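You operate a simulated robot arm through the tools that you are given. There is no shell and no other tool. Be economical: measure what you need, move in short steps, check, and stop when the job is done.

You are at the controls of a simulated two-armed robot. One attempt, no reset.

JOB
Hold the yellow pail on the packing table top steady with one hand and put the hose clamp from the packing table top in it with the other.
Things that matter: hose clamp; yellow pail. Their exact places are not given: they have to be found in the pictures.

Only the result counts: the job must be done as asked and must still hold three seconds after the hand-in. Knocking over, shifting, dropping, spilling or breaking anything else fails it.

ROBOT AND FRAMES
Two 7-joint arms with two-finger parallel grippers on one trunk, on a base that drives. Base frame: it is fixed to the floor where the robot stands at the start and does not move with it; the origin is under the middle of the robot, x ahead of it, y to its left, z up; the surface under the hand at the start is at about z = 800. Units: mm, rad, N and s.
The left shoulder is at the start at [53, 174, 1259], the right one opposite. With the tool pointing down near the work surface each hand reaches from about 100 to 640 mm from the robot's upright axis, wherever it stands, measured 20 degrees to its own side. Payload 3.6 kg a hand.
Tool frame (each hand has its own): the origin (TCP) lies between the finger pads and is the grasp point; the fingertips stand 30 mm ahead of it; z points along the fingers, y is the line along which they close. The gripper opens to 110 mm. The fingers are 20 mm wide and 10 mm thick; the gripper's body (48 by 112 mm) begins 55 mm behind the TCP.
Orientation is told as [roll, pitch, yaw] about the base's x, y, z axes, in that order, counted from this pose: with the fingers straight down and closing along the base's y, the tool's x points along the base's -x, its y along +y and its z along -z.

CONTROLS
- The arms move only by the tool servo_tool. It takes "left_steps", "right_steps" or both (then of equal length, played together; a hand with none holds still); each is text: rows parted by semicolons, each of 7 numbers parted by spaces: the shift along the tool's x, y, z in cm, then the turn, a rotation vector about the tool's x, y, z in rad, then the finger opening in cm, from 0 to 11. In form: dx dy dz wx wy wz gripper; .... A call has 1 to 20 rows; each row is the pose to reach, as a shift and turn from the pose commanded when the call began, along the tool's axes at that moment. Rows are played at 5 a second. More than 50 mm and 0.15 rad between two rows, or a gripper value outside its range, and nothing of the call is played. A pose out of reach is approached as far as the arm can. The call stops where the force on the tool passes 40 N (or 10 N more than at its start, if that is more) or the arm is blocked; 0.2 s more then pass. Each finger travels about 153 mm/s and halts on what it meets, pressing with about 25 N; the grip force reading is that of the motor and also rises with nothing between the fingers. The clock runs only during rows and for 0.2 s after the last one: add rows that repeat a pose to give the fingers time. It gives the time, the measured TCP pose, the force on the tool (base axes), the opening and the grip force at its end, in the units of the frame above (readings bear some noise), with the torque about the TCP (base axes, N m) and any sound that the robot's microphone picked up.
- Cameras (640 x 400 px; columns grow to the right, rows downward): "scene" is now at [143, 12.6, 1446.5]; the picture's right is [0.16, -0.99, 0.00], its down [-0.43, -0.07, -0.90] and it looks along [0.89, 0.14, -0.43] (base axes); focal length 267 px, centre (320, 200). "left" rides on the left gripper at [72, -17, -103] in its tool frame; the picture's right is [0.23, 0.97, 0.00], its down [-0.76, 0.18, -0.62] and it looks along [-0.61, 0.14, 0.78] (tool axes); focal length 222 px, centre (320, 200). "right" rides on the right gripper at [72, 17, -103] in its tool frame; the picture's right is [-0.23, 0.97, 0.00], its down [-0.76, -0.18, -0.62] and it looks along [-0.61, -0.14, 0.78] (tool axes); focal length 222 px, centre (320, 200).
- get_image(camera): a new picture of that camera. No time passes.
- lift_body(by): slides the trunk up (or, below 0, down) by that many mm; the arms and the scene camera ride with it, the base frame stays. It gives what a move gives, with no picture.
- drive_base(legs): drives the robot by 1 to 6 legs, each [ahead, left, turn to the left] in mm, mm and rad, along the robot's own axes; the way and the turn of a leg run together, so that a leg with both is an arc; at most 1500 mm and 3.142 rad a leg. The arms and the cameras ride along, it lands a little off, and it stops where it bumps. It gives what a move gives.
- head_to(pan, tilt): turns the head with the scene camera to pan (to the left, within 1.501 rad either way) and tilt (down, from -0.506 to 1.204), counted from straight ahead of the robot. It gives what a move gives.
- pixel_to_xyz(camera, pixels): for up to 12 pixels [column, row] of the newest picture of that camera ("zoom" is the newest enlarged one), the place [x, y, z] in the base frame of the surface seen there, good to about 2 mm. No time passes.
- enlarge(camera, box): a new picture of the part [left, top, right, bottom] of that camera's present view, enlarged. No time passes.
- sign_off(): hands the job in; it is judged then, once.

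Go step by step. Measure first, check grasps and placings, and put right what went wrong. The budget is 80 turns and 70 pictures, counting those below and the enlarged ones. Unless the task says otherwise, let go and move clear before handing in, and close with one line.

The tools are called after "Call:" as a command line: name --argument value ..., lists and objects as JSON in quotes. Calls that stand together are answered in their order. servo_tool: Moves the arms, as the interface text tells. Its arguments: {"type":"object","properties":{"left_steps":{"type":"string"},"right_steps":{"type":"string"}},"required":[]} The other tools are called the same way: lift_body (by) slides the trunk up or down; drive_base (legs) drives the base; head_to (pan, tilt) turns the head that bears the scene camera; get_image (camera) takes a picture; pixel_to_xyz (camera, pixels) gives the place of the surface under pixels of a picture; enlarge (camera, box) takes an enlarged picture of a part of a camera's view; sign_off () hands the job in.

At the start:

```text
t: 0.0
left_position: [484.0, 324.5, 1293.9]
left_ee_rot: [0.0, 0.0, -0.001]
left_contact_force: [0.4, -0.4, -0.5]
left_moment: [0.0, 0.0, 0.0]
left_grip_width: 110.2
left_grip_force: 0.0
right_position: [493.8, -77.5, 1210.9]
right_ee_rot: [0.001, -0.001, 0.001]
right_contact_force: [0.2, -0.9, 0.5]
right_moment: [0.03, -0.02, 0.01]
right_grip_width: 110.1
right_grip_force: 0.2
trunk travel left (down, up): [-374.0, 389.0]
robot x, y, heading: [1.8, -0.8, -0.002]
head pan, tilt: [0.159, 0.449]
```

scene: 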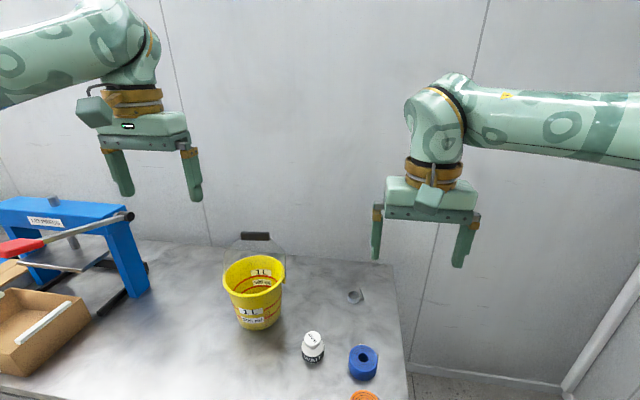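
right: 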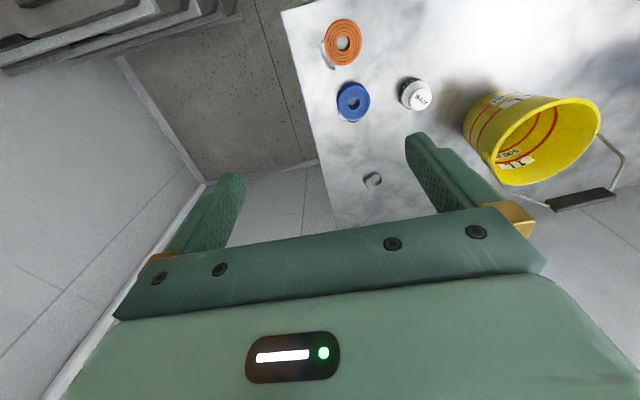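
left: 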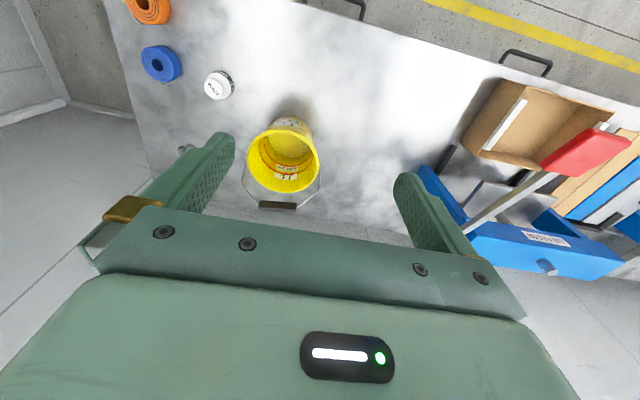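

The scene shows the yellow pail around (255,290) and the hose clamp likely the ring at (355,296). I'll enlarge both and measure.

Call:
enlarge --camera "scene" --box '[200, 220, 400, 345]'

Call:
pixel_to_xyz --camera "scene" --pixels '[[355, 296], [349, 296], [361, 296], [355, 303], [224, 278], [285, 272], [252, 294], [257, 257], [258, 328], [312, 335], [390, 266], [255, 237]]'

Call:
enlarge --camera "right" --box '[320, 140, 420, 203]'

```text
3.20 times, centred on (300, 282) of scene
```

zoom: 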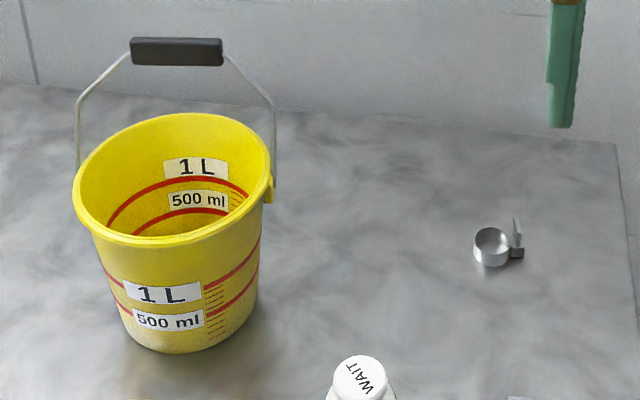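

```text
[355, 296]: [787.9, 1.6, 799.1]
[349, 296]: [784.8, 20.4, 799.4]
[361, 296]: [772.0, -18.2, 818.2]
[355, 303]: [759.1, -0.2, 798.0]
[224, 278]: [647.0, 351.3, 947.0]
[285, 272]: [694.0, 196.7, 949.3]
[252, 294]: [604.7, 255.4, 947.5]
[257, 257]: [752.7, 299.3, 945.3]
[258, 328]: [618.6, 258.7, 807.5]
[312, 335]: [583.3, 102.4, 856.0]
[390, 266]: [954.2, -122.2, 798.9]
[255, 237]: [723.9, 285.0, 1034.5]
```

```text
6.35 times, centred on (370, 172) of right
```

zoom: 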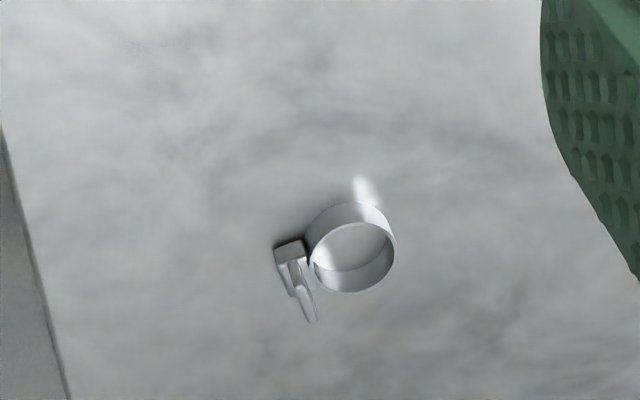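

The clamp ring sits near (778, 3, 800–818), about 25 mm wide. The pail rim is at z≈947, centred near (678, 275). Both are a bit far away, so I'll measure the table's near edge before driving closer.

Call:
pixel_to_xyz --camera "left" --pixels '[[300, 2], [440, 42], [500, 60], [525, 62], [580, 90], [478, 130], [285, 120], [350, 8]]'

Call:
pixel_to_xyz --camera "zoom" --pixels '[[352, 205], [393, 245], [345, 288], [308, 240], [290, 250], [312, 320], [280, 250], [350, 250]]'

Call:
head_to --pan 0.0 --tilt 0.9

Call:
get_image --camera "scene"

```text
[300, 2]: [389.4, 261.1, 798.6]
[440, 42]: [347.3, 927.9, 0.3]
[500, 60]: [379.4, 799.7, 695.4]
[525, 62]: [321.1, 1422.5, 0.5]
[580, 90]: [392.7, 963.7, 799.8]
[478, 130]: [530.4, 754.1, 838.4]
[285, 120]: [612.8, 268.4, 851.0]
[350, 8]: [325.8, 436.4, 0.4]
```

```text
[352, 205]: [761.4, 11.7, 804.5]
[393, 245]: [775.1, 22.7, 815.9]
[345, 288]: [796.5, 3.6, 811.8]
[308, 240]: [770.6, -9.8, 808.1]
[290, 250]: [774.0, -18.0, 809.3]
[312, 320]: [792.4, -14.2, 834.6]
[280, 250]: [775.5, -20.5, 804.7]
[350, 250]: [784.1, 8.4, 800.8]
```

```text
t: 0.9
left_position: [484.9, 324.0, 1294.3]
left_ee_rot: [0.001, -0.001, 0.001]
left_contact_force: [-0.6, 0.7, -0.2]
left_moment: [0.02, -0.01, -0.01]
left_grip_width: 110.1
left_grip_force: 0.1
right_position: [493.3, -77.9, 1210.8]
right_ee_rot: [0.001, 0.002, -0.001]
right_contact_force: [-0.5, 0.7, 0.6]
right_moment: [0.01, -0.01, -0.02]
right_grip_width: 109.8
right_grip_force: 0.3
trunk travel left (down, up): [-374.0, 389.0]
robot x, y, heading: [-0.0, -2.7, 0.001]
head pan, tilt: [0.0, 0.901]
```

```text
64 pictures are left
```

scene: 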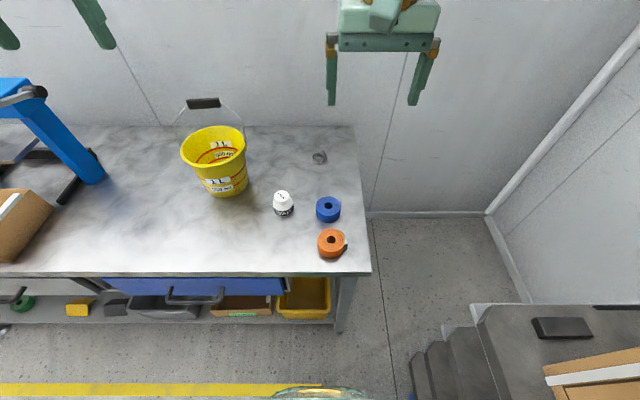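

I'd like about 150–200 mm of forward travel. I'll look straight down to see how far my own base sticks out relative to the table edge at x=390.

Call:
head_to --pan 0.0 --tilt 1.2

Call:
get_image --camera "scene"

Call:
pixel_to_xyz --camera "scene" --pixels '[[320, 220], [320, 240], [320, 260], [320, 280], [320, 300], [320, 320], [320, 350], [320, 380], [270, 300], [370, 300], [250, 340], [390, 340]]'

```text
t: 1.7
left_position: [484.6, 323.9, 1293.2]
left_ee_rot: [0.0, 0.0, 0.001]
left_contact_force: [-0.5, 0.0, -0.2]
left_moment: [-0.02, -0.01, 0.0]
left_grip_width: 110.1
left_grip_force: 0.0
right_position: [495.8, -76.8, 1210.4]
right_ee_rot: [0.0, 0.0, 0.0]
right_contact_force: [-0.8, 0.7, 1.2]
right_moment: [-0.01, -0.01, 0.01]
right_grip_width: 110.1
right_grip_force: 0.0
trunk travel left (down, up): [-374.0, 389.0]
robot x, y, heading: [-1.6, -1.4, 0.002]
head pan, tilt: [0.0, 1.201]
```

```text
63 pictures are left
```

scene: 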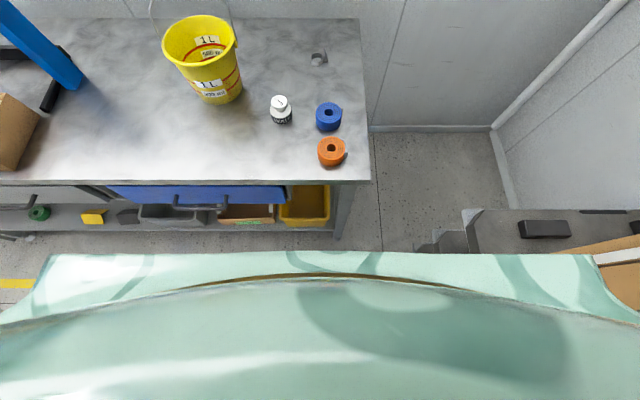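

```text
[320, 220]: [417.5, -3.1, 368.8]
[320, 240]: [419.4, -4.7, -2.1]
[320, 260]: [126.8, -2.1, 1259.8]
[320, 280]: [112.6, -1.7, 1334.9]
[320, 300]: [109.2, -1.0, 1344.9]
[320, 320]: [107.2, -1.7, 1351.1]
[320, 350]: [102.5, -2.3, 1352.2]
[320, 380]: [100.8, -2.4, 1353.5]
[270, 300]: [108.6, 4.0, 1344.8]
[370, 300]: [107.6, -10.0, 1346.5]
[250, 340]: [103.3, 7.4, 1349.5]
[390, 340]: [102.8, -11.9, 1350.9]
```

The trunk hides the base. I'll tilt the right hand so that its camera sees the foot of the robot.

Call:
servo_tool --right_steps "0 0 0 0 0.14 0 11;0 0 0 0 0.28 0 11;0 0 0 0 0.42 0 11;0 0 0 0 0.56 0 11;0 0 0 0 0.7 0 11;0 0 0 0 0.7 0 11"

Call:
get_image --camera "right"

Call:
pixel_to_xyz --camera "right" --pixels '[[320, 5], [320, 20], [320, 35], [320, 50], [320, 65], [320, 80], [320, 100], [400, 20], [400, 40], [400, 60], [400, 80], [400, 100]]'

```text
t: 3.1
left_position: [486.5, 324.1, 1294.5]
left_ee_rot: [0.0, 0.0, -0.001]
left_contact_force: [0.2, 0.0, -0.4]
left_moment: [0.01, 0.02, -0.01]
left_grip_width: 109.9
left_grip_force: 0.0
right_position: [407.3, -61.0, 1205.9]
right_ee_rot: [0.0, 0.704, 0.001]
right_contact_force: [0.3, -0.4, 0.0]
right_moment: [0.01, 0.07, 0.0]
right_grip_width: 109.9
right_grip_force: 0.1
right hand out of reach, approached as far as the arm can: row 2, 3, 4, 5, 6
trunk travel left (down, up): [-374.0, 389.0]
robot x, y, heading: [0.8, 0.4, 0.003]
head pan, tilt: [0.0, 1.201]
```

```text
62 pictures are left
```

right: 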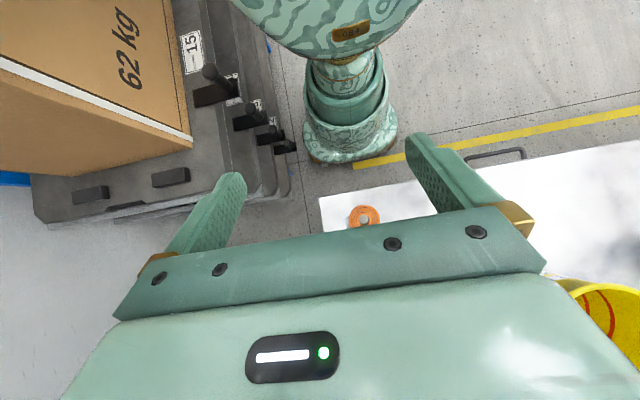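

```text
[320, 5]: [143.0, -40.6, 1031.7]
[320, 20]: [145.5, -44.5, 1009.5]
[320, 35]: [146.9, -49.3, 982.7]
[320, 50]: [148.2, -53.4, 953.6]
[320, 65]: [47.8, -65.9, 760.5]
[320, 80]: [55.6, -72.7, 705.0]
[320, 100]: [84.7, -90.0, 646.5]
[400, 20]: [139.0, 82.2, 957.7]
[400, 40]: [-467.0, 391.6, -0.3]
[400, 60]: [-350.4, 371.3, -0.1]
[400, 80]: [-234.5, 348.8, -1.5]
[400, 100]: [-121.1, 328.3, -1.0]
```

The base is a narrow round column ending near (345,163). I'll measure its front.

Call:
pixel_to_xyz --camera "right" --pixels '[[345, 120], [345, 135], [345, 150], [345, 158], [345, 161], [345, 168], [306, 145], [312, 155], [396, 135], [380, 152], [470, 158], [322, 197]]'

Call:
enlarge --camera "right" --box '[260, 80, 460, 205]'

```text
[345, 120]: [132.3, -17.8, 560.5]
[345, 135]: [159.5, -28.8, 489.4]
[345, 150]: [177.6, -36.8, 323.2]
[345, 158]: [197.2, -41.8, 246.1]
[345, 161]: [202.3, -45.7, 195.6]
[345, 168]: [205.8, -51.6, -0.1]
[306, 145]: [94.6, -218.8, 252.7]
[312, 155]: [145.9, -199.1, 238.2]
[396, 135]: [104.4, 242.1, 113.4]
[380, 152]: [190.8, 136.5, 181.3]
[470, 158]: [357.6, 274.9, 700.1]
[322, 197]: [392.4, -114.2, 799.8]
```

```text
3.20 times, centred on (360, 142) of right
```

zoom: 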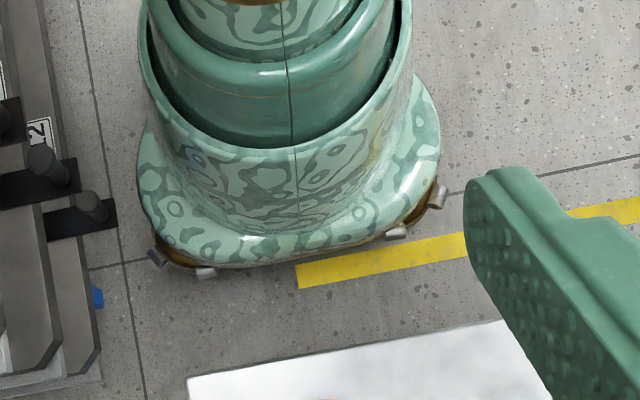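

The base front is at x≈205 and the column is slimmer. The table edge is at 390, with the drawer handle at about 340–357, so a 150 mm advance is safe. I'll restore the right hand, then drive forward 150 and left 170 so the clamp is in front of the right arm. First I'll check how high the press is.

Call:
servo_tool --right_steps "0 0 0 0 -0.14 0 11;0 0 0 0 -0.28 0 11;0 0 0 0 -0.42 0 11;0 0 0 0 -0.56 0 11;0 0 0 0 -0.7 0 11;0 0 0 0 -0.7 0 11"

Call:
get_image --camera "left"

Call:
pixel_to_xyz --camera "left" --pixels '[[420, 172], [476, 232], [505, 195], [590, 150], [550, 240], [540, 265], [470, 150], [510, 85], [532, 75], [552, 70]]'

```text
t: 4.5
left_position: [486.0, 324.1, 1293.8]
left_ee_rot: [0.001, -0.001, -0.003]
left_contact_force: [-0.6, -0.1, 0.0]
left_moment: [0.03, -0.02, 0.01]
left_grip_width: 110.1
left_grip_force: 0.1
right_position: [408.6, -62.4, 1207.5]
right_ee_rot: [0.001, 0.0, 0.0]
right_contact_force: [0.0, 0.2, -1.1]
right_moment: [-0.03, 0.01, 0.03]
right_grip_width: 109.9
right_grip_force: 0.1
trunk travel left (down, up): [-374.0, 389.0]
robot x, y, heading: [-1.2, -7.1, 0.003]
head pan, tilt: [0.0, 1.201]
```

```text
60 pictures are left
```

left: 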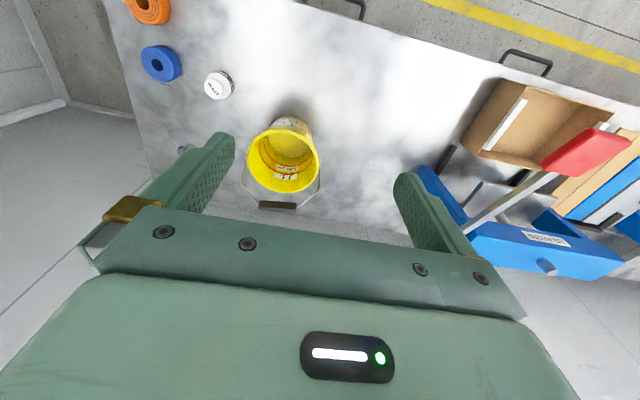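

```text
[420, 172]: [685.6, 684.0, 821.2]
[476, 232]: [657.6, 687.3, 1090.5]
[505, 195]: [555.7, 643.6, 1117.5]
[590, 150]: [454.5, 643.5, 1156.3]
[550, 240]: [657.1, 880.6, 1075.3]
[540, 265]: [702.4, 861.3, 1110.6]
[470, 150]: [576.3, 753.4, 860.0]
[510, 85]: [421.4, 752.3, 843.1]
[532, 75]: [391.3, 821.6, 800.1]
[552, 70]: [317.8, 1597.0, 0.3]
```

The press lever reaches (454, 643, 1156). I'll tuck the left hand inward for clearance, then drive.

Call:
servo_tool --left_steps "0 -4 0 0 0 0 11;0 -8 0 0 0 0 11;0 -12 0 0 0 0 11;0 -12 0 0 0 0 11"

Call:
drive_base --legs '[[0, 150, 0], [150, 0, 0]]'

Call:
head_to --pan 0.0 --tilt 0.8

Call:
get_image --camera "scene"

```text
t: 5.5
left_position: [486.6, 204.1, 1294.5]
left_ee_rot: [0.0, -0.001, 0.002]
left_contact_force: [0.0, 0.6, 0.8]
left_moment: [-0.02, -0.01, 0.02]
left_grip_width: 110.3
left_grip_force: 0.1
right_position: [408.4, -61.3, 1207.0]
right_ee_rot: [-0.001, 0.0, 0.0]
right_contact_force: [-0.7, -0.3, -0.2]
right_moment: [-0.02, 0.0, 0.01]
right_grip_width: 109.9
right_grip_force: 0.1
trunk travel left (down, up): [-374.0, 389.0]
robot x, y, heading: [-1.6, 0.1, 0.002]
head pan, tilt: [0.0, 1.201]
```

```text
t: 7.8
left_position: [640.3, 352.4, 1294.3]
left_ee_rot: [0.001, -0.001, -0.001]
left_contact_force: [-0.5, -0.5, -0.5]
left_moment: [0.0, 0.06, -0.02]
left_grip_width: 110.2
left_grip_force: 0.0
right_position: [561.7, 86.8, 1206.1]
right_ee_rot: [-0.002, 0.002, -0.001]
right_contact_force: [-0.7, -0.8, 0.4]
right_moment: [0.0, -0.02, -0.01]
right_grip_width: 109.9
right_grip_force: 0.1
trunk travel left (down, up): [-374.0, 389.0]
robot x, y, heading: [149.8, 148.1, -0.003]
head pan, tilt: [0.0, 1.201]
```

```text
t: 8.7
left_position: [638.4, 352.9, 1294.9]
left_ee_rot: [0.0, 0.001, -0.001]
left_contact_force: [0.7, -0.2, -0.7]
left_moment: [-0.01, 0.02, -0.02]
left_grip_width: 110.0
left_grip_force: 0.0
right_position: [560.0, 87.3, 1206.9]
right_ee_rot: [0.0, 0.0, -0.003]
right_contact_force: [0.6, 0.0, 0.7]
right_moment: [0.0, 0.03, 0.0]
right_grip_width: 110.1
right_grip_force: 0.0
trunk travel left (down, up): [-374.0, 389.0]
robot x, y, heading: [150.1, 149.4, 0.001]
head pan, tilt: [0.0, 0.799]
```

```text
59 pictures are left
```

scene: 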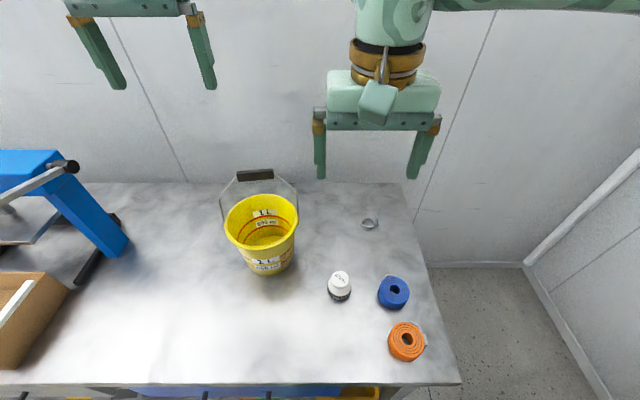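

Arrived cleanly. I'll lower the trunk 130 mm for reach, then move the right hand over the clamp.

Call:
lift_body --by -130

Call:
servo_tool --right_steps "-4 -2 0 0 0 0 11;-8 -4 0 0 0 0 11;-12 -6 0 0 0 0 11;-16 -8 0 0 0 0 11;-18 -8 0 0 0 0 11;-18 -8 4 0 0 0 11;-18 -8 7 0 0 0 11;-18 -8 7 0 0 0 11"

Call:
get_image --camera "right"

Call:
get_image --camera "scene"

```text
t: 10.3
left_position: [655.9, 353.1, 1146.0]
left_ee_rot: [-0.002, 0.042, -0.001]
left_contact_force: [0.0, -0.8, -0.1]
left_moment: [-0.01, -0.04, -0.02]
left_grip_width: 109.8
left_grip_force: 0.1
right_position: [560.4, 88.0, 1077.0]
right_ee_rot: [0.001, 0.0, 0.0]
right_contact_force: [-0.2, 0.0, 0.3]
right_moment: [0.02, -0.01, 0.0]
right_grip_width: 110.0
right_grip_force: 0.1
trunk travel left (down, up): [-244.0, 519.0]
robot x, y, heading: [154.0, 150.3, -0.003]
head pan, tilt: [0.0, 0.799]
```

```text
t: 12.1
left_position: [656.8, 353.5, 1145.2]
left_ee_rot: [-0.001, 0.042, 0.0]
left_contact_force: [0.0, 0.3, -0.2]
left_moment: [-0.02, -0.02, 0.0]
left_grip_width: 109.8
left_grip_force: 0.0
right_position: [741.3, 6.6, 1006.4]
right_ee_rot: [0.002, -0.002, -0.003]
right_contact_force: [0.0, -0.1, 0.3]
right_moment: [0.0, 0.01, -0.03]
right_grip_width: 110.5
right_grip_force: 0.1
trunk travel left (down, up): [-244.0, 519.0]
robot x, y, heading: [152.9, 148.6, -0.005]
head pan, tilt: [0.0, 0.799]
```

```text
58 pictures are left
```

right: 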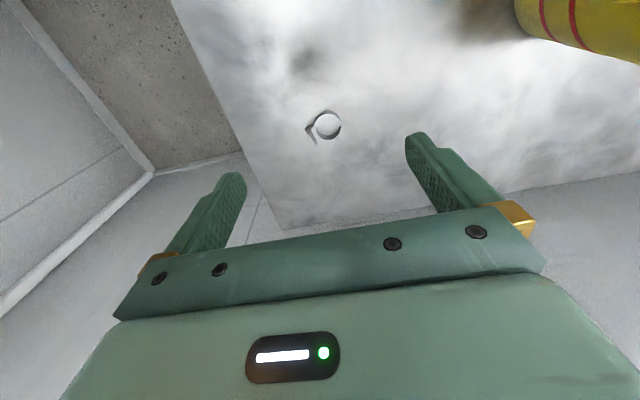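

```text
57 pictures are left
```

scene: 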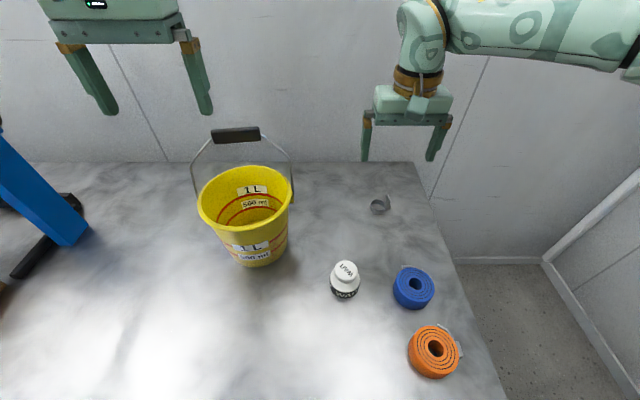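

The right hand is in place. I'll zoom in on the clamp around (325,125) and measure its outline.

Call:
enlarge --camera "right" --box '[285, 100, 365, 150]'

Call:
pixel_to_xyz --camera "zoom" --pixels '[[320, 100], [300, 200], [380, 80], [440, 180], [360, 310], [250, 220], [180, 230], [200, 270], [240, 330], [340, 200], [290, 110], [400, 280]]'

```text
8.00 times, centred on (325, 125) of right
```

zoom: 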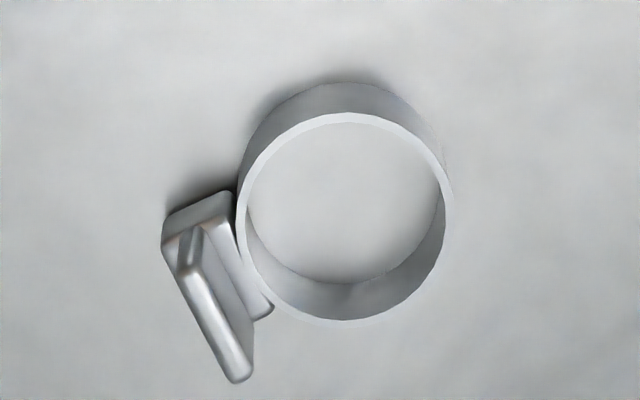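

```text
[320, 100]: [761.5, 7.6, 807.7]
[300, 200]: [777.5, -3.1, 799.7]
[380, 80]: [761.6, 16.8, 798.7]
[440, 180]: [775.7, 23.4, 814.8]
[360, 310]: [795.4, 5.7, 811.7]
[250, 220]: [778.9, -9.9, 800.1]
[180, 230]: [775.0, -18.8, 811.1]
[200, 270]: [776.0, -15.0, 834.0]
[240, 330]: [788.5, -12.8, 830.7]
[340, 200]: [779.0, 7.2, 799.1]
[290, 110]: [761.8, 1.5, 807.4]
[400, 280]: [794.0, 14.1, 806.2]
```

The ring's centre is ≈(779, 7), Ø≈33 and 15 mm high, with the thumb plate on the −y side up to z≈834. I'll turn the hand 90° to close along x, clear of the plate, and come down to z≈900 above it.

Call:
servo_tool --right_steps "-1 0 0 0 0 0.14 11;-2 0 0 0 0 0.28 11;-3 0 0 0 0 0.42 11;-3.8 0.2 0 0 0 0.56 11;-3.8 0.2 0 0 0 0.7 11;-3.8 0.2 0 0 0 0.84 11;-3.8 0.2 0 0 0 0.98 11;-3.8 0.2 0 0 0 1.12 11;-3.8 0.2 0 0 0 1.26 11;-3.8 0.2 0 0 0 1.40 11;-3.8 0.2 0 0 0 1.5 11;-3.8 0.2 0 0 0 1.5708 11;-3.8 0.2 4 0 0 1.5708 8;-3.8 0.2 8 0 0 1.5708 7;-3.8 0.2 10.5 0 0 1.5708 7;-3.8 0.2 10.5 0 0 1.5708 7"

Call:
get_image --camera "right"

```text
t: 15.5
left_position: [657.1, 354.2, 1146.0]
left_ee_rot: [-0.002, 0.041, 0.001]
left_contact_force: [0.2, 0.4, 0.8]
left_moment: [-0.01, 0.02, -0.01]
left_grip_width: 109.9
left_grip_force: 0.0
right_position: [775.4, 9.2, 900.8]
right_ee_rot: [0.0, 0.001, -1.573]
right_contact_force: [-0.8, 1.1, 0.5]
right_moment: [-0.03, -0.01, -0.04]
right_grip_width: 70.0
right_grip_force: 0.1
trunk travel left (down, up): [-244.0, 519.0]
robot x, y, heading: [153.8, 151.3, 0.001]
head pan, tilt: [0.0, 0.799]
```

```text
55 pictures are left
```

right: 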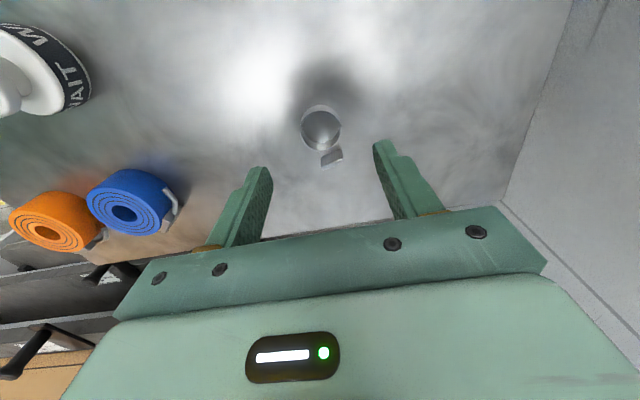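

Call:
enlarge --camera "right" --box '[280, 90, 376, 150]'

Call:
pixel_to_xyz --camera "right" --pixels '[[302, 128], [341, 128], [321, 149], [321, 108], [332, 158], [321, 128]]'

```text
6.67 times, centred on (328, 120) of right
```

zoom: 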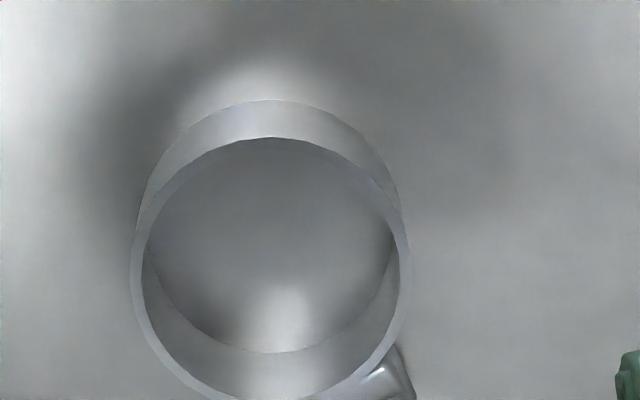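

```text
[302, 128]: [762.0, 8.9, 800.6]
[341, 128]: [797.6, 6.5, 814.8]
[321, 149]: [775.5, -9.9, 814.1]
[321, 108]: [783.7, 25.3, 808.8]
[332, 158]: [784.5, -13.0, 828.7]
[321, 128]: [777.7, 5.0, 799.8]
```

Ring centre ≈(779.5, 7.5). I'll descend to TCP z≈833 and close.

Call:
servo_tool --right_steps "0 0.4 2 0 0 0 7;0 0.4 4 0 0 0 7;0 0.4 5.5 0 0 0 7;0 0.4 6.7 0 0 0 7;0 0.4 6.7 0 0 0 7;0 0.4 6.7 0 0 0 3.5;0 0.4 6.7 0 0 0 2.5;0 0.4 6.7 0 0 0 2.5;0 0.4 6.7 0 0 0 2.5"

Call:
get_image --camera "right"

```text
t: 17.5
left_position: [657.7, 354.3, 1144.7]
left_ee_rot: [-0.002, 0.043, 0.001]
left_contact_force: [-0.3, -0.2, 1.2]
left_moment: [0.05, 0.01, -0.01]
left_grip_width: 110.0
left_grip_force: 0.1
right_position: [782.2, 8.9, 832.7]
right_ee_rot: [0.0, 0.0, -1.573]
right_contact_force: [-0.3, -0.1, 0.5]
right_moment: [0.04, -0.02, -0.02]
right_grip_width: 34.6
right_grip_force: 25.3
trunk travel left (down, up): [-244.0, 519.0]
robot x, y, heading: [148.7, 149.7, -0.001]
head pan, tilt: [0.0, 0.799]
```

```text
53 pictures are left
```

right: 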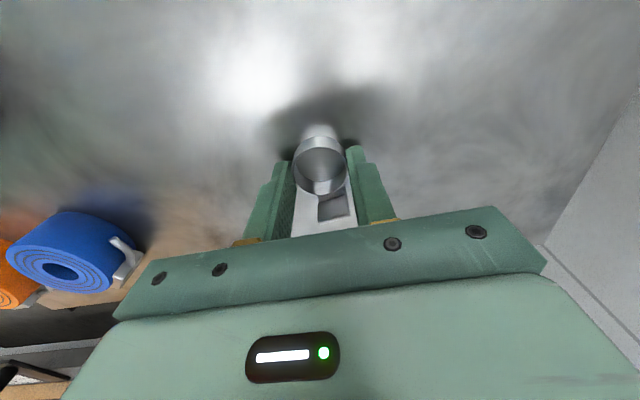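

The ring is gripped (width 34.6 mm). I'll lift it to z≈1100 and pull back slightly, then check the grip and the pail.

Call:
servo_tool --right_steps "0 0 -3 0 0 0 2.5;0 0 -7 0 0 0 2.5;0 0 -11 0 0 0 2.5;0 -1 -15 0 0 0 2.5;0 -2 -19 0 0 0 2.5;0 -4 -23 0 0 0 2.5;0 -6 -27 0 0 0 2.5;0 -6 -27 0 0 0 2.5"

Call:
get_image --camera "right"

Call:
get_image --camera "left"

Call:
get_image --camera "scene"

```text
t: 19.3
left_position: [658.0, 354.2, 1145.0]
left_ee_rot: [-0.002, 0.043, -0.001]
left_contact_force: [0.2, 0.6, -0.2]
left_moment: [0.02, -0.01, -0.04]
left_grip_width: 110.0
left_grip_force: 0.1
right_position: [723.5, 8.0, 1108.3]
right_ee_rot: [-0.003, 0.0, -1.573]
right_contact_force: [-0.2, -0.2, 0.2]
right_moment: [0.01, 0.01, -0.01]
right_grip_width: 34.7
right_grip_force: 24.8
trunk travel left (down, up): [-244.0, 519.0]
robot x, y, heading: [151.3, 150.7, -0.002]
head pan, tilt: [0.0, 0.799]
```

```text
52 pictures are left
```

right: 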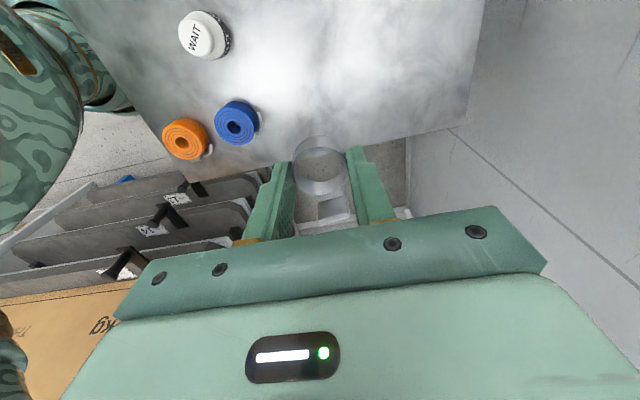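

```text
51 pictures are left
```

left: 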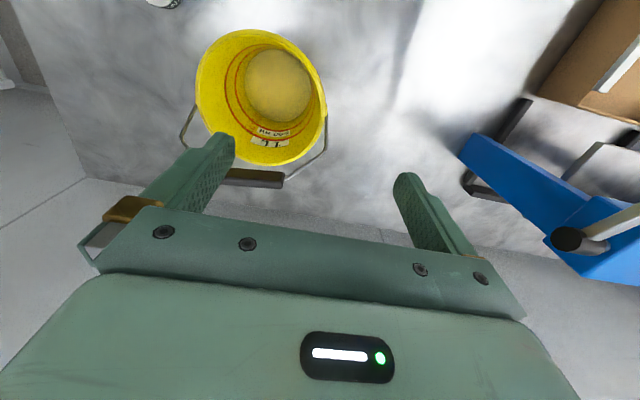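

```text
50 pictures are left
```

scene: 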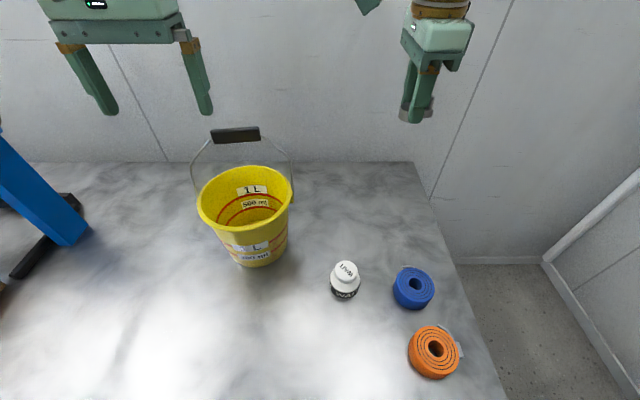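

The clamp is held and I've got a good view of the pail's mouth. I'll measure the rim and handle from the left and scene cameras.

Call:
pixel_to_xyz --camera "left" --pixels '[[198, 85], [240, 32], [300, 50], [325, 100], [316, 145], [295, 161], [208, 122], [218, 45], [275, 38], [255, 178], [327, 135], [182, 135]]'

Call:
pixel_to_xyz --camera "scene" --pixels '[[199, 205], [240, 230], [292, 190], [245, 168], [210, 183], [222, 224], [280, 212], [235, 136], [192, 165], [293, 165], [282, 200], [197, 195]]'

Call:
enlarge --camera "scene" --box '[165, 120, 325, 220]'

```text
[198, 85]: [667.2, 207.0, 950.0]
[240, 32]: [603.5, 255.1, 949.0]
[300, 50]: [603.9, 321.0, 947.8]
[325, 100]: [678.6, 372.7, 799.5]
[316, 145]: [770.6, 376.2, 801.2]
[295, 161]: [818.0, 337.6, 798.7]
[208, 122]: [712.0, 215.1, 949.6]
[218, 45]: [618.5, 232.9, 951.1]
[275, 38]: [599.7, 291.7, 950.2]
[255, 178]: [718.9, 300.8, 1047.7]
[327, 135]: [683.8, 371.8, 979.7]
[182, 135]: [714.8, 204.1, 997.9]
```

```text
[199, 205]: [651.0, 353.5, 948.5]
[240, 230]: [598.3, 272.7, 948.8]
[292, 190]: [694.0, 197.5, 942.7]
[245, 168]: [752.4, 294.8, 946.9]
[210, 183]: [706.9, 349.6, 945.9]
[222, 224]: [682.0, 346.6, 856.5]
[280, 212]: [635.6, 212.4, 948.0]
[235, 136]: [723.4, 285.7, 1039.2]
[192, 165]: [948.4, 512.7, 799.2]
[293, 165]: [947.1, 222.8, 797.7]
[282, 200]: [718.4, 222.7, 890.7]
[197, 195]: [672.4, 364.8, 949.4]
```

```text
4.00 times, centred on (245, 170) of scene
```

zoom: 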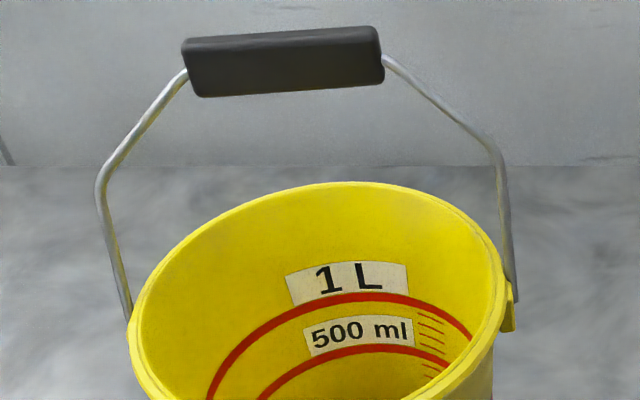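

The rim is a circle centred ≈(675, 279), r≈78, top z≈949, and the bail leans to +x (bar at (721, 290, 1045)). The left hand will pinch the near wall around (598, 268), leaning toward +y so the mouth stays free. First I'll turn the left hand and position it.

Call:
servo_tool --left_steps "2 -1 0 0 0 0.14 9;4 -2 0 0 0 0.28 8;6 -3 0 0 0 0.42 6;6 -3 0 0 0 0.56 6;6 -3 0 0 0 0.7 6;6 -3 0 0 0 0.84 6;6 -3 0 0 0 0.98 6;6 -3 0 0 0 1.12 6;6 -3 0 0 0 1.26 6;6 -3 0 0 0 1.40 6;6 -3 0 0 0 1.5 6;6 -3 0 0 0 1.5708 6;6 -3 0 0 0 1.5708 6"

```text
t: 22.1
left_position: [620.6, 371.4, 1154.1]
left_ee_rot: [-0.001, -0.01, -1.509]
left_contact_force: [0.6, 0.1, -0.1]
left_moment: [0.01, 0.01, -0.02]
left_grip_width: 60.1
left_grip_force: 0.0
left hand out of reach, approached as far as the arm can: row 1, 2, 3, 4, 5, 6, 7, 8, 9, 10, 11, 12, 13
right_position: [722.2, 9.9, 1107.9]
right_ee_rot: [-0.001, 0.0, -1.571]
right_contact_force: [-0.4, 0.0, -0.7]
right_moment: [0.01, -0.01, -0.01]
right_grip_width: 34.2
right_grip_force: 24.8
trunk travel left (down, up): [-244.0, 519.0]
robot x, y, heading: [152.4, 149.2, -0.003]
head pan, tilt: [0.0, 0.799]
```

The left hand was too high for the lowered trunk. Leaning and descending brings it back inside reach.

Call:
servo_tool --left_steps "0 0 3 0 -0.12 0 6;0 0 6 0 -0.24 0 6;0 0 8 0 -0.36 0 6;0 0 8 0 -0.48 0 6;0 0 8 0 -0.6 0 6;0 0 8 0 -0.75 0 6;0 0 8 0 -0.75 0 6;0 0 8 0 -0.75 0 6"

Call:
get_image --camera "scene"

```text
t: 23.9
left_position: [620.7, 371.0, 1075.3]
left_ee_rot: [-0.002, -0.76, -1.507]
left_contact_force: [-0.5, 0.2, 0.1]
left_moment: [0.01, 0.01, 0.0]
left_grip_width: 59.8
left_grip_force: 0.0
right_position: [721.7, 9.3, 1107.4]
right_ee_rot: [0.002, 0.001, -1.572]
right_contact_force: [-0.5, -0.9, 0.7]
right_moment: [-0.02, -0.01, -0.03]
right_grip_width: 34.4
right_grip_force: 24.7
trunk travel left (down, up): [-244.0, 519.0]
robot x, y, heading: [151.1, 149.4, -0.002]
head pan, tilt: [0.0, 0.799]
```

```text
48 pictures are left
```

scene: 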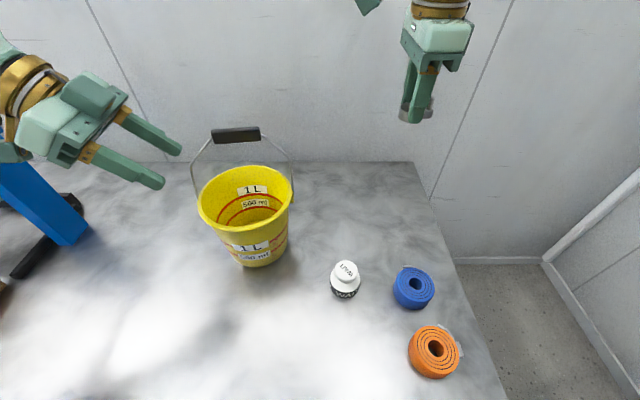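

The left pose is now (621, 371, 1075), leaned 0.76 rad. Next I'll move to the pre-grip pose above the near wall (599, 278, 1004).

Call:
servo_tool --left_steps "-0.4 -0.7 3 0 0 0 6;-0.8 -1.4 6 0 0 0 6;-1.2 -2.1 9 0 0 0 6;-1.7 -2.8 11.4 0 0 0 6;-1.7 -2.8 11.4 0 0 0 6"

Call:
get_image --camera "scene"

Call:
get_image --camera "left"

```text
t: 25.1
left_position: [598.1, 277.3, 1003.9]
left_ee_rot: [0.0, -0.759, -1.508]
left_contact_force: [-0.1, -0.3, 0.5]
left_moment: [0.02, -0.02, -0.05]
left_grip_width: 60.2
left_grip_force: 0.1
right_position: [722.4, 8.7, 1107.3]
right_ee_rot: [0.001, 0.0, -1.572]
right_contact_force: [-0.7, 0.2, -0.3]
right_moment: [-0.03, -0.01, -0.03]
right_grip_width: 34.3
right_grip_force: 25.3
trunk travel left (down, up): [-244.0, 519.0]
robot x, y, heading: [148.3, 148.0, -0.002]
head pan, tilt: [0.0, 0.799]
```

```text
47 pictures are left
```

scene: 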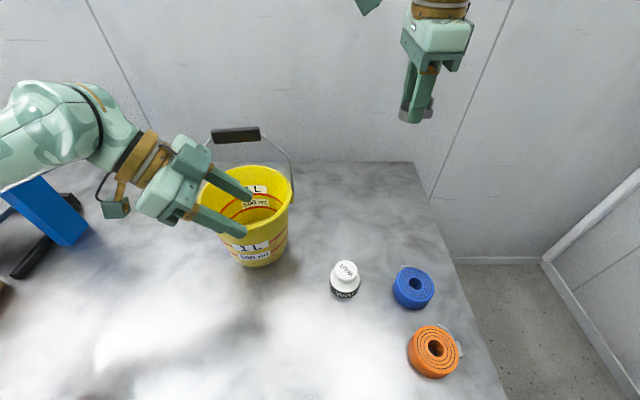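

```text
46 pictures are left
```

left: 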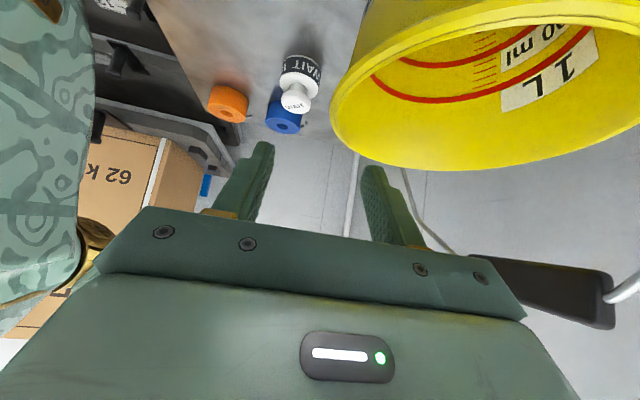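

Both fingers straddle the near wall. I'll descend 60 mm vertically and check before closing.

Call:
servo_tool --left_steps "1 0.05 1.05 0 0 0 6;2 0.1 2.1 0 0 0 6;3.1 0.1 3.25 0 0 0 6;4.1 0.1 4.35 0 0 0 6;4.1 0.1 4.35 0 0 0 6"

Call:
enlarge --camera "scene" --box '[140, 110, 340, 235]'

Call:
get_image --camera "left"

```text
t: 26.3
left_position: [601.0, 277.5, 943.7]
left_ee_rot: [-0.001, -0.756, -1.508]
left_contact_force: [0.9, -0.7, 0.0]
left_moment: [0.05, 0.0, 0.03]
left_grip_width: 59.9
left_grip_force: 0.0
right_position: [721.9, 8.3, 1108.1]
right_ee_rot: [0.001, 0.0, -1.572]
right_contact_force: [0.7, -0.3, 0.0]
right_moment: [0.0, 0.0, 0.02]
right_grip_width: 34.5
right_grip_force: 24.8
trunk travel left (down, up): [-244.0, 519.0]
robot x, y, heading: [153.5, 150.1, -0.002]
head pan, tilt: [0.0, 0.799]
```

```text
3.20 times, centred on (240, 172) of scene
```

zoom: 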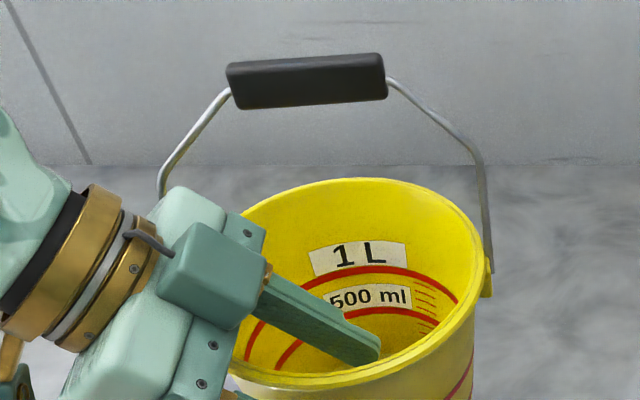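

```text
44 pictures are left
```

left: 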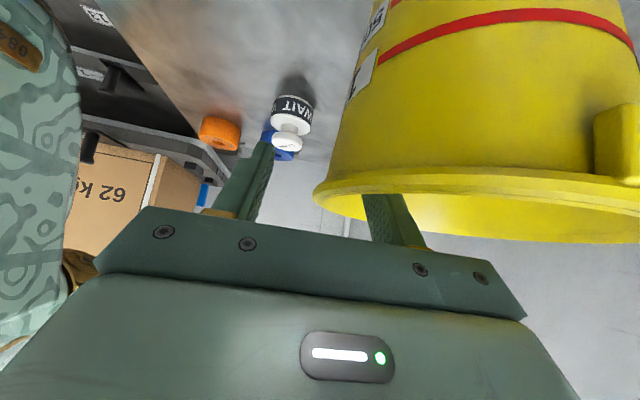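

One finger is inside and one outside, with the wall about midway. I'll close gently.

Call:
servo_tool --left_steps "0 0 0 0 0 0 4.5;0 0 0 0 0 0 3;0 0 0 0 0 0 2;0 0 0 0 0 0 1.2;0 0 0 0 0 0 0.5;0 0 0 0 0 0 0;0 0 0 0 0 0 0;0 0 0 0 0 0 0"

Call:
get_image --camera "scene"

Call:
get_image --camera "left"

```text
t: 28.1
left_position: [599.3, 277.2, 944.7]
left_ee_rot: [0.0, -0.761, -1.51]
left_contact_force: [0.7, 1.3, 5.9]
left_moment: [0.07, -0.83, 0.11]
left_grip_width: 4.9
left_grip_force: 25.3
right_position: [722.5, 8.5, 1107.5]
right_ee_rot: [0.0, 0.001, -1.571]
right_contact_force: [-0.2, -0.1, 0.7]
right_moment: [-0.03, 0.02, 0.01]
right_grip_width: 34.2
right_grip_force: 25.1
trunk travel left (down, up): [-244.0, 519.0]
robot x, y, heading: [153.0, 148.7, -0.005]
head pan, tilt: [0.0, 0.799]
```

```text
43 pictures are left
```

scene: 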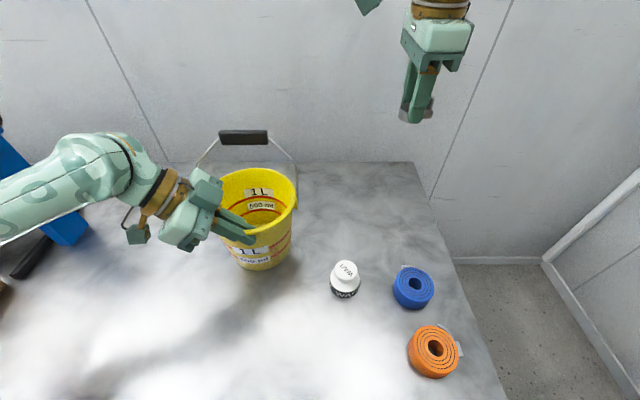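

```text
42 pictures are left
```

left: 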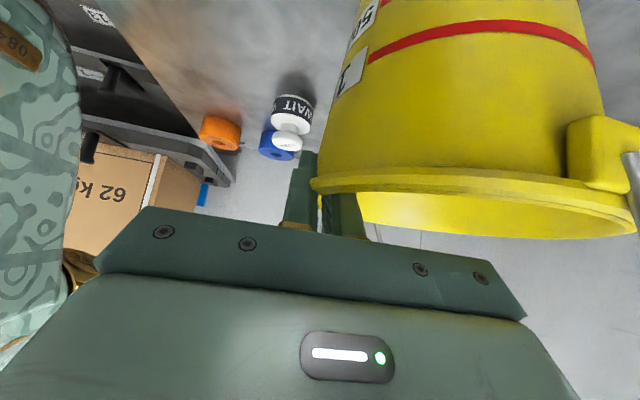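

The wall is gripped (4.9 mm, 25 N). The pail shifted slightly, so I'll re-measure the rim and bail.

Call:
enlarge --camera "scene" --box '[170, 120, 330, 280]'

Call:
pixel_to_xyz --camera "scene" --pixels '[[297, 190], [285, 214], [270, 227], [258, 170], [230, 172], [243, 137], [222, 137], [268, 137], [289, 165], [256, 268], [240, 262], [285, 255]]'

```text
2.50 times, centred on (250, 200) of scene
```

zoom: 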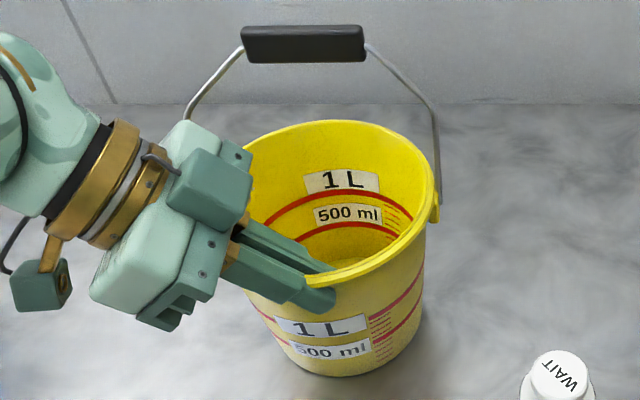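

```text
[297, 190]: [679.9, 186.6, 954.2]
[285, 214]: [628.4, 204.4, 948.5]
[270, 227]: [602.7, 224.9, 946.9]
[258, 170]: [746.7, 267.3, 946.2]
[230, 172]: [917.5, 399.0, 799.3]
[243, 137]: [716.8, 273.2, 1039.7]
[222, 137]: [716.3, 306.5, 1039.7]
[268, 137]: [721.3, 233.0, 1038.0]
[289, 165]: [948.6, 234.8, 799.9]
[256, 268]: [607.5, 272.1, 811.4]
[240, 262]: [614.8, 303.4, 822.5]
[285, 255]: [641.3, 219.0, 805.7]
```

The pail centre is now ≈(668, 265). I'll check the extents of the left gripper body (including the box on top) before bringing in the right hand.

Call:
pixel_to_xyz --camera "zoom" --pixels '[[248, 185], [222, 165], [200, 148], [205, 205], [235, 225], [250, 150], [245, 240], [180, 200], [436, 195], [437, 150], [428, 100], [400, 75]]'

```text
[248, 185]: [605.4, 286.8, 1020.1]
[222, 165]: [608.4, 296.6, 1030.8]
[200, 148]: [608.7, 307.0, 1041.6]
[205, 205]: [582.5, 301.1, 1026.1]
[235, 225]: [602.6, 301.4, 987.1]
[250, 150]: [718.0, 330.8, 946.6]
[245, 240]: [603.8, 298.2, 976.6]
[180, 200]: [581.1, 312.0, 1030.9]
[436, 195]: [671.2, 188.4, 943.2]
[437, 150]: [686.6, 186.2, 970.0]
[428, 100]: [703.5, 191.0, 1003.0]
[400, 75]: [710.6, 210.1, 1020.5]
```

The left box ends at x≤609, y≥287, z≤1042, so a right-hand drop point near (662, 234) is clear of it. I'll turn the right hand back to closing along y and back off to x≈662.

Call:
servo_tool --right_steps "0 -1 0 0 0 -0.14 2.5;0 -2 0 0 0 -0.28 2.5;0 -3 0 0 0 -0.42 2.5;0 -4 0 0 0 -0.56 2.5;0 -5 0 0 0 -0.7 2.5;0 -6 0 0 0 -0.84 2.5;0 -6 0 0 0 -0.98 2.5;0 -6 0 0 0 -1.12 2.5;0 -6 0 0 0 -1.26 2.5;0 -6 0 0 0 -1.40 2.5;0 -6 0 0 0 -1.5 2.5;0 -6 0 0 0 -1.5708 2.5;0 -6 0 0 0 -1.5708 2.5"

```text
t: 30.9
left_position: [599.4, 276.4, 945.4]
left_ee_rot: [0.0, -0.758, -1.51]
left_contact_force: [-0.1, -0.5, 4.9]
left_moment: [-0.06, -0.84, 0.12]
left_grip_width: 4.9
left_grip_force: 25.2
right_position: [660.5, 7.8, 1106.2]
right_ee_rot: [0.001, -0.001, -0.001]
right_contact_force: [0.3, -0.5, -0.8]
right_moment: [-0.04, -0.01, -0.01]
right_grip_width: 34.1
right_grip_force: 25.2
trunk travel left (down, up): [-244.0, 519.0]
robot x, y, heading: [148.1, 149.4, -0.003]
head pan, tilt: [0.0, 0.799]
```

The right hand is at (660, 8, 1106) and straight. I'll move it +226 mm in y to sit over the pail.

Call:
servo_tool --right_steps "0 4 0 0 0 0 2.5;0 8 0 0 0 0 2.5;0 12 0 0 0 0 2.5;0 16 0 0 0 0 2.5;0 19.5 0 0 0 0 2.5;0 22.6 0 0 0 0 2.5;0 22.6 0 0 0 0 2.5"

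Call:
get_image --camera "scene"

Call:
get_image --camera "right"

```text
t: 32.5
left_position: [600.5, 277.7, 945.0]
left_ee_rot: [0.001, -0.758, -1.508]
left_contact_force: [-0.2, 0.8, 5.5]
left_moment: [-0.06, -0.86, 0.08]
left_grip_width: 5.4
left_grip_force: 25.5
right_position: [662.4, 235.5, 1106.3]
right_ee_rot: [0.0, 0.0, -0.002]
right_contact_force: [0.4, -0.2, 0.7]
right_moment: [-0.03, -0.02, 0.0]
right_grip_width: 34.1
right_grip_force: 25.2
trunk travel left (down, up): [-244.0, 519.0]
robot x, y, heading: [152.3, 150.1, -0.0]
head pan, tilt: [0.0, 0.799]
```

```text
40 pictures are left
```

scene: 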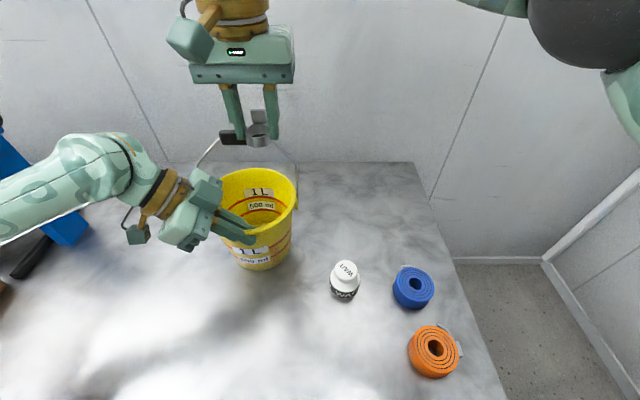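

```text
39 pictures are left
```

right: 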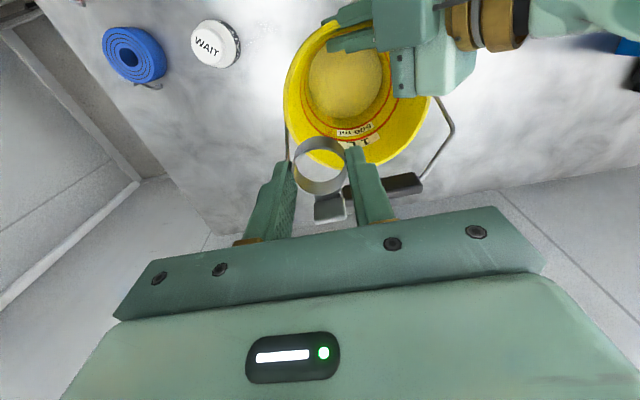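

Call:
pixel_to_xyz --camera "scene" --pixels '[[172, 40], [190, 45], [208, 50], [195, 60], [212, 15], [292, 40], [193, 75], [291, 78], [264, 135], [256, 115]]'

```text
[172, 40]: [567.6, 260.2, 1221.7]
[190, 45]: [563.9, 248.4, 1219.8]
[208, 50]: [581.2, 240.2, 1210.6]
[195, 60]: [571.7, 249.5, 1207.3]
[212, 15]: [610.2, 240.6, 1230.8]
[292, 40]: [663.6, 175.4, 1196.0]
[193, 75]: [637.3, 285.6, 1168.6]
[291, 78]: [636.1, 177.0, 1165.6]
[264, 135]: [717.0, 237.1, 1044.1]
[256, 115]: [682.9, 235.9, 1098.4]
```

The right camera sits at y 240–262 and will stay above the left box. I'll descend 130 mm to bring the clamp into the mouth.

Call:
servo_tool --right_steps "0 0 3 0 0 0 2.5;0 0 6 0 0 0 2.5;0 0 9 0 0 0 2.5;0 0 11 0 0 0 2.5;0 0 13 0 0 0 2.5;0 0 13 0 0 0 2.5"

Call:
get_image --camera "right"

Call:
get_image --camera "scene"

```text
t: 33.9
left_position: [599.3, 277.7, 944.9]
left_ee_rot: [0.0, -0.758, -1.51]
left_contact_force: [0.3, 0.3, 5.5]
left_moment: [-0.04, -0.85, 0.12]
left_grip_width: 5.1
left_grip_force: 24.6
right_position: [662.1, 235.6, 976.8]
right_ee_rot: [0.001, -0.001, -0.002]
right_contact_force: [0.0, 0.9, 0.8]
right_moment: [-0.01, -0.01, -0.01]
right_grip_width: 33.9
right_grip_force: 25.1
trunk travel left (down, up): [-244.0, 519.0]
robot x, y, heading: [153.7, 149.7, -0.005]
head pan, tilt: [0.0, 0.799]
```

```text
38 pictures are left
```

right: 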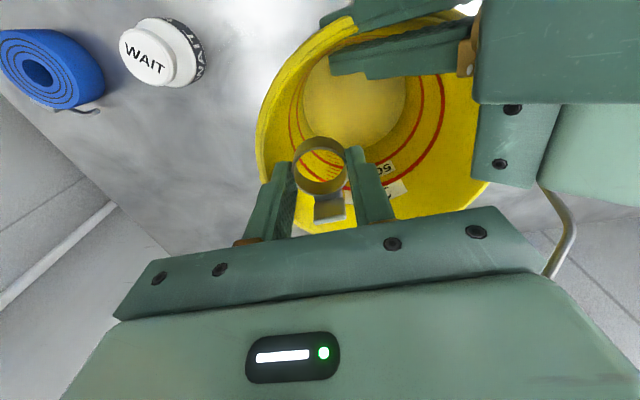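

```text
37 pictures are left
```

scene: 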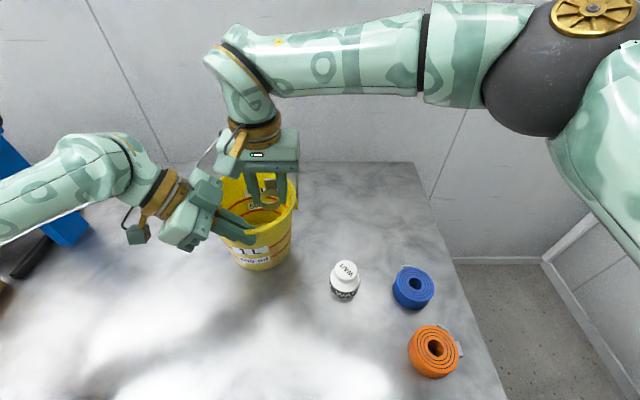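

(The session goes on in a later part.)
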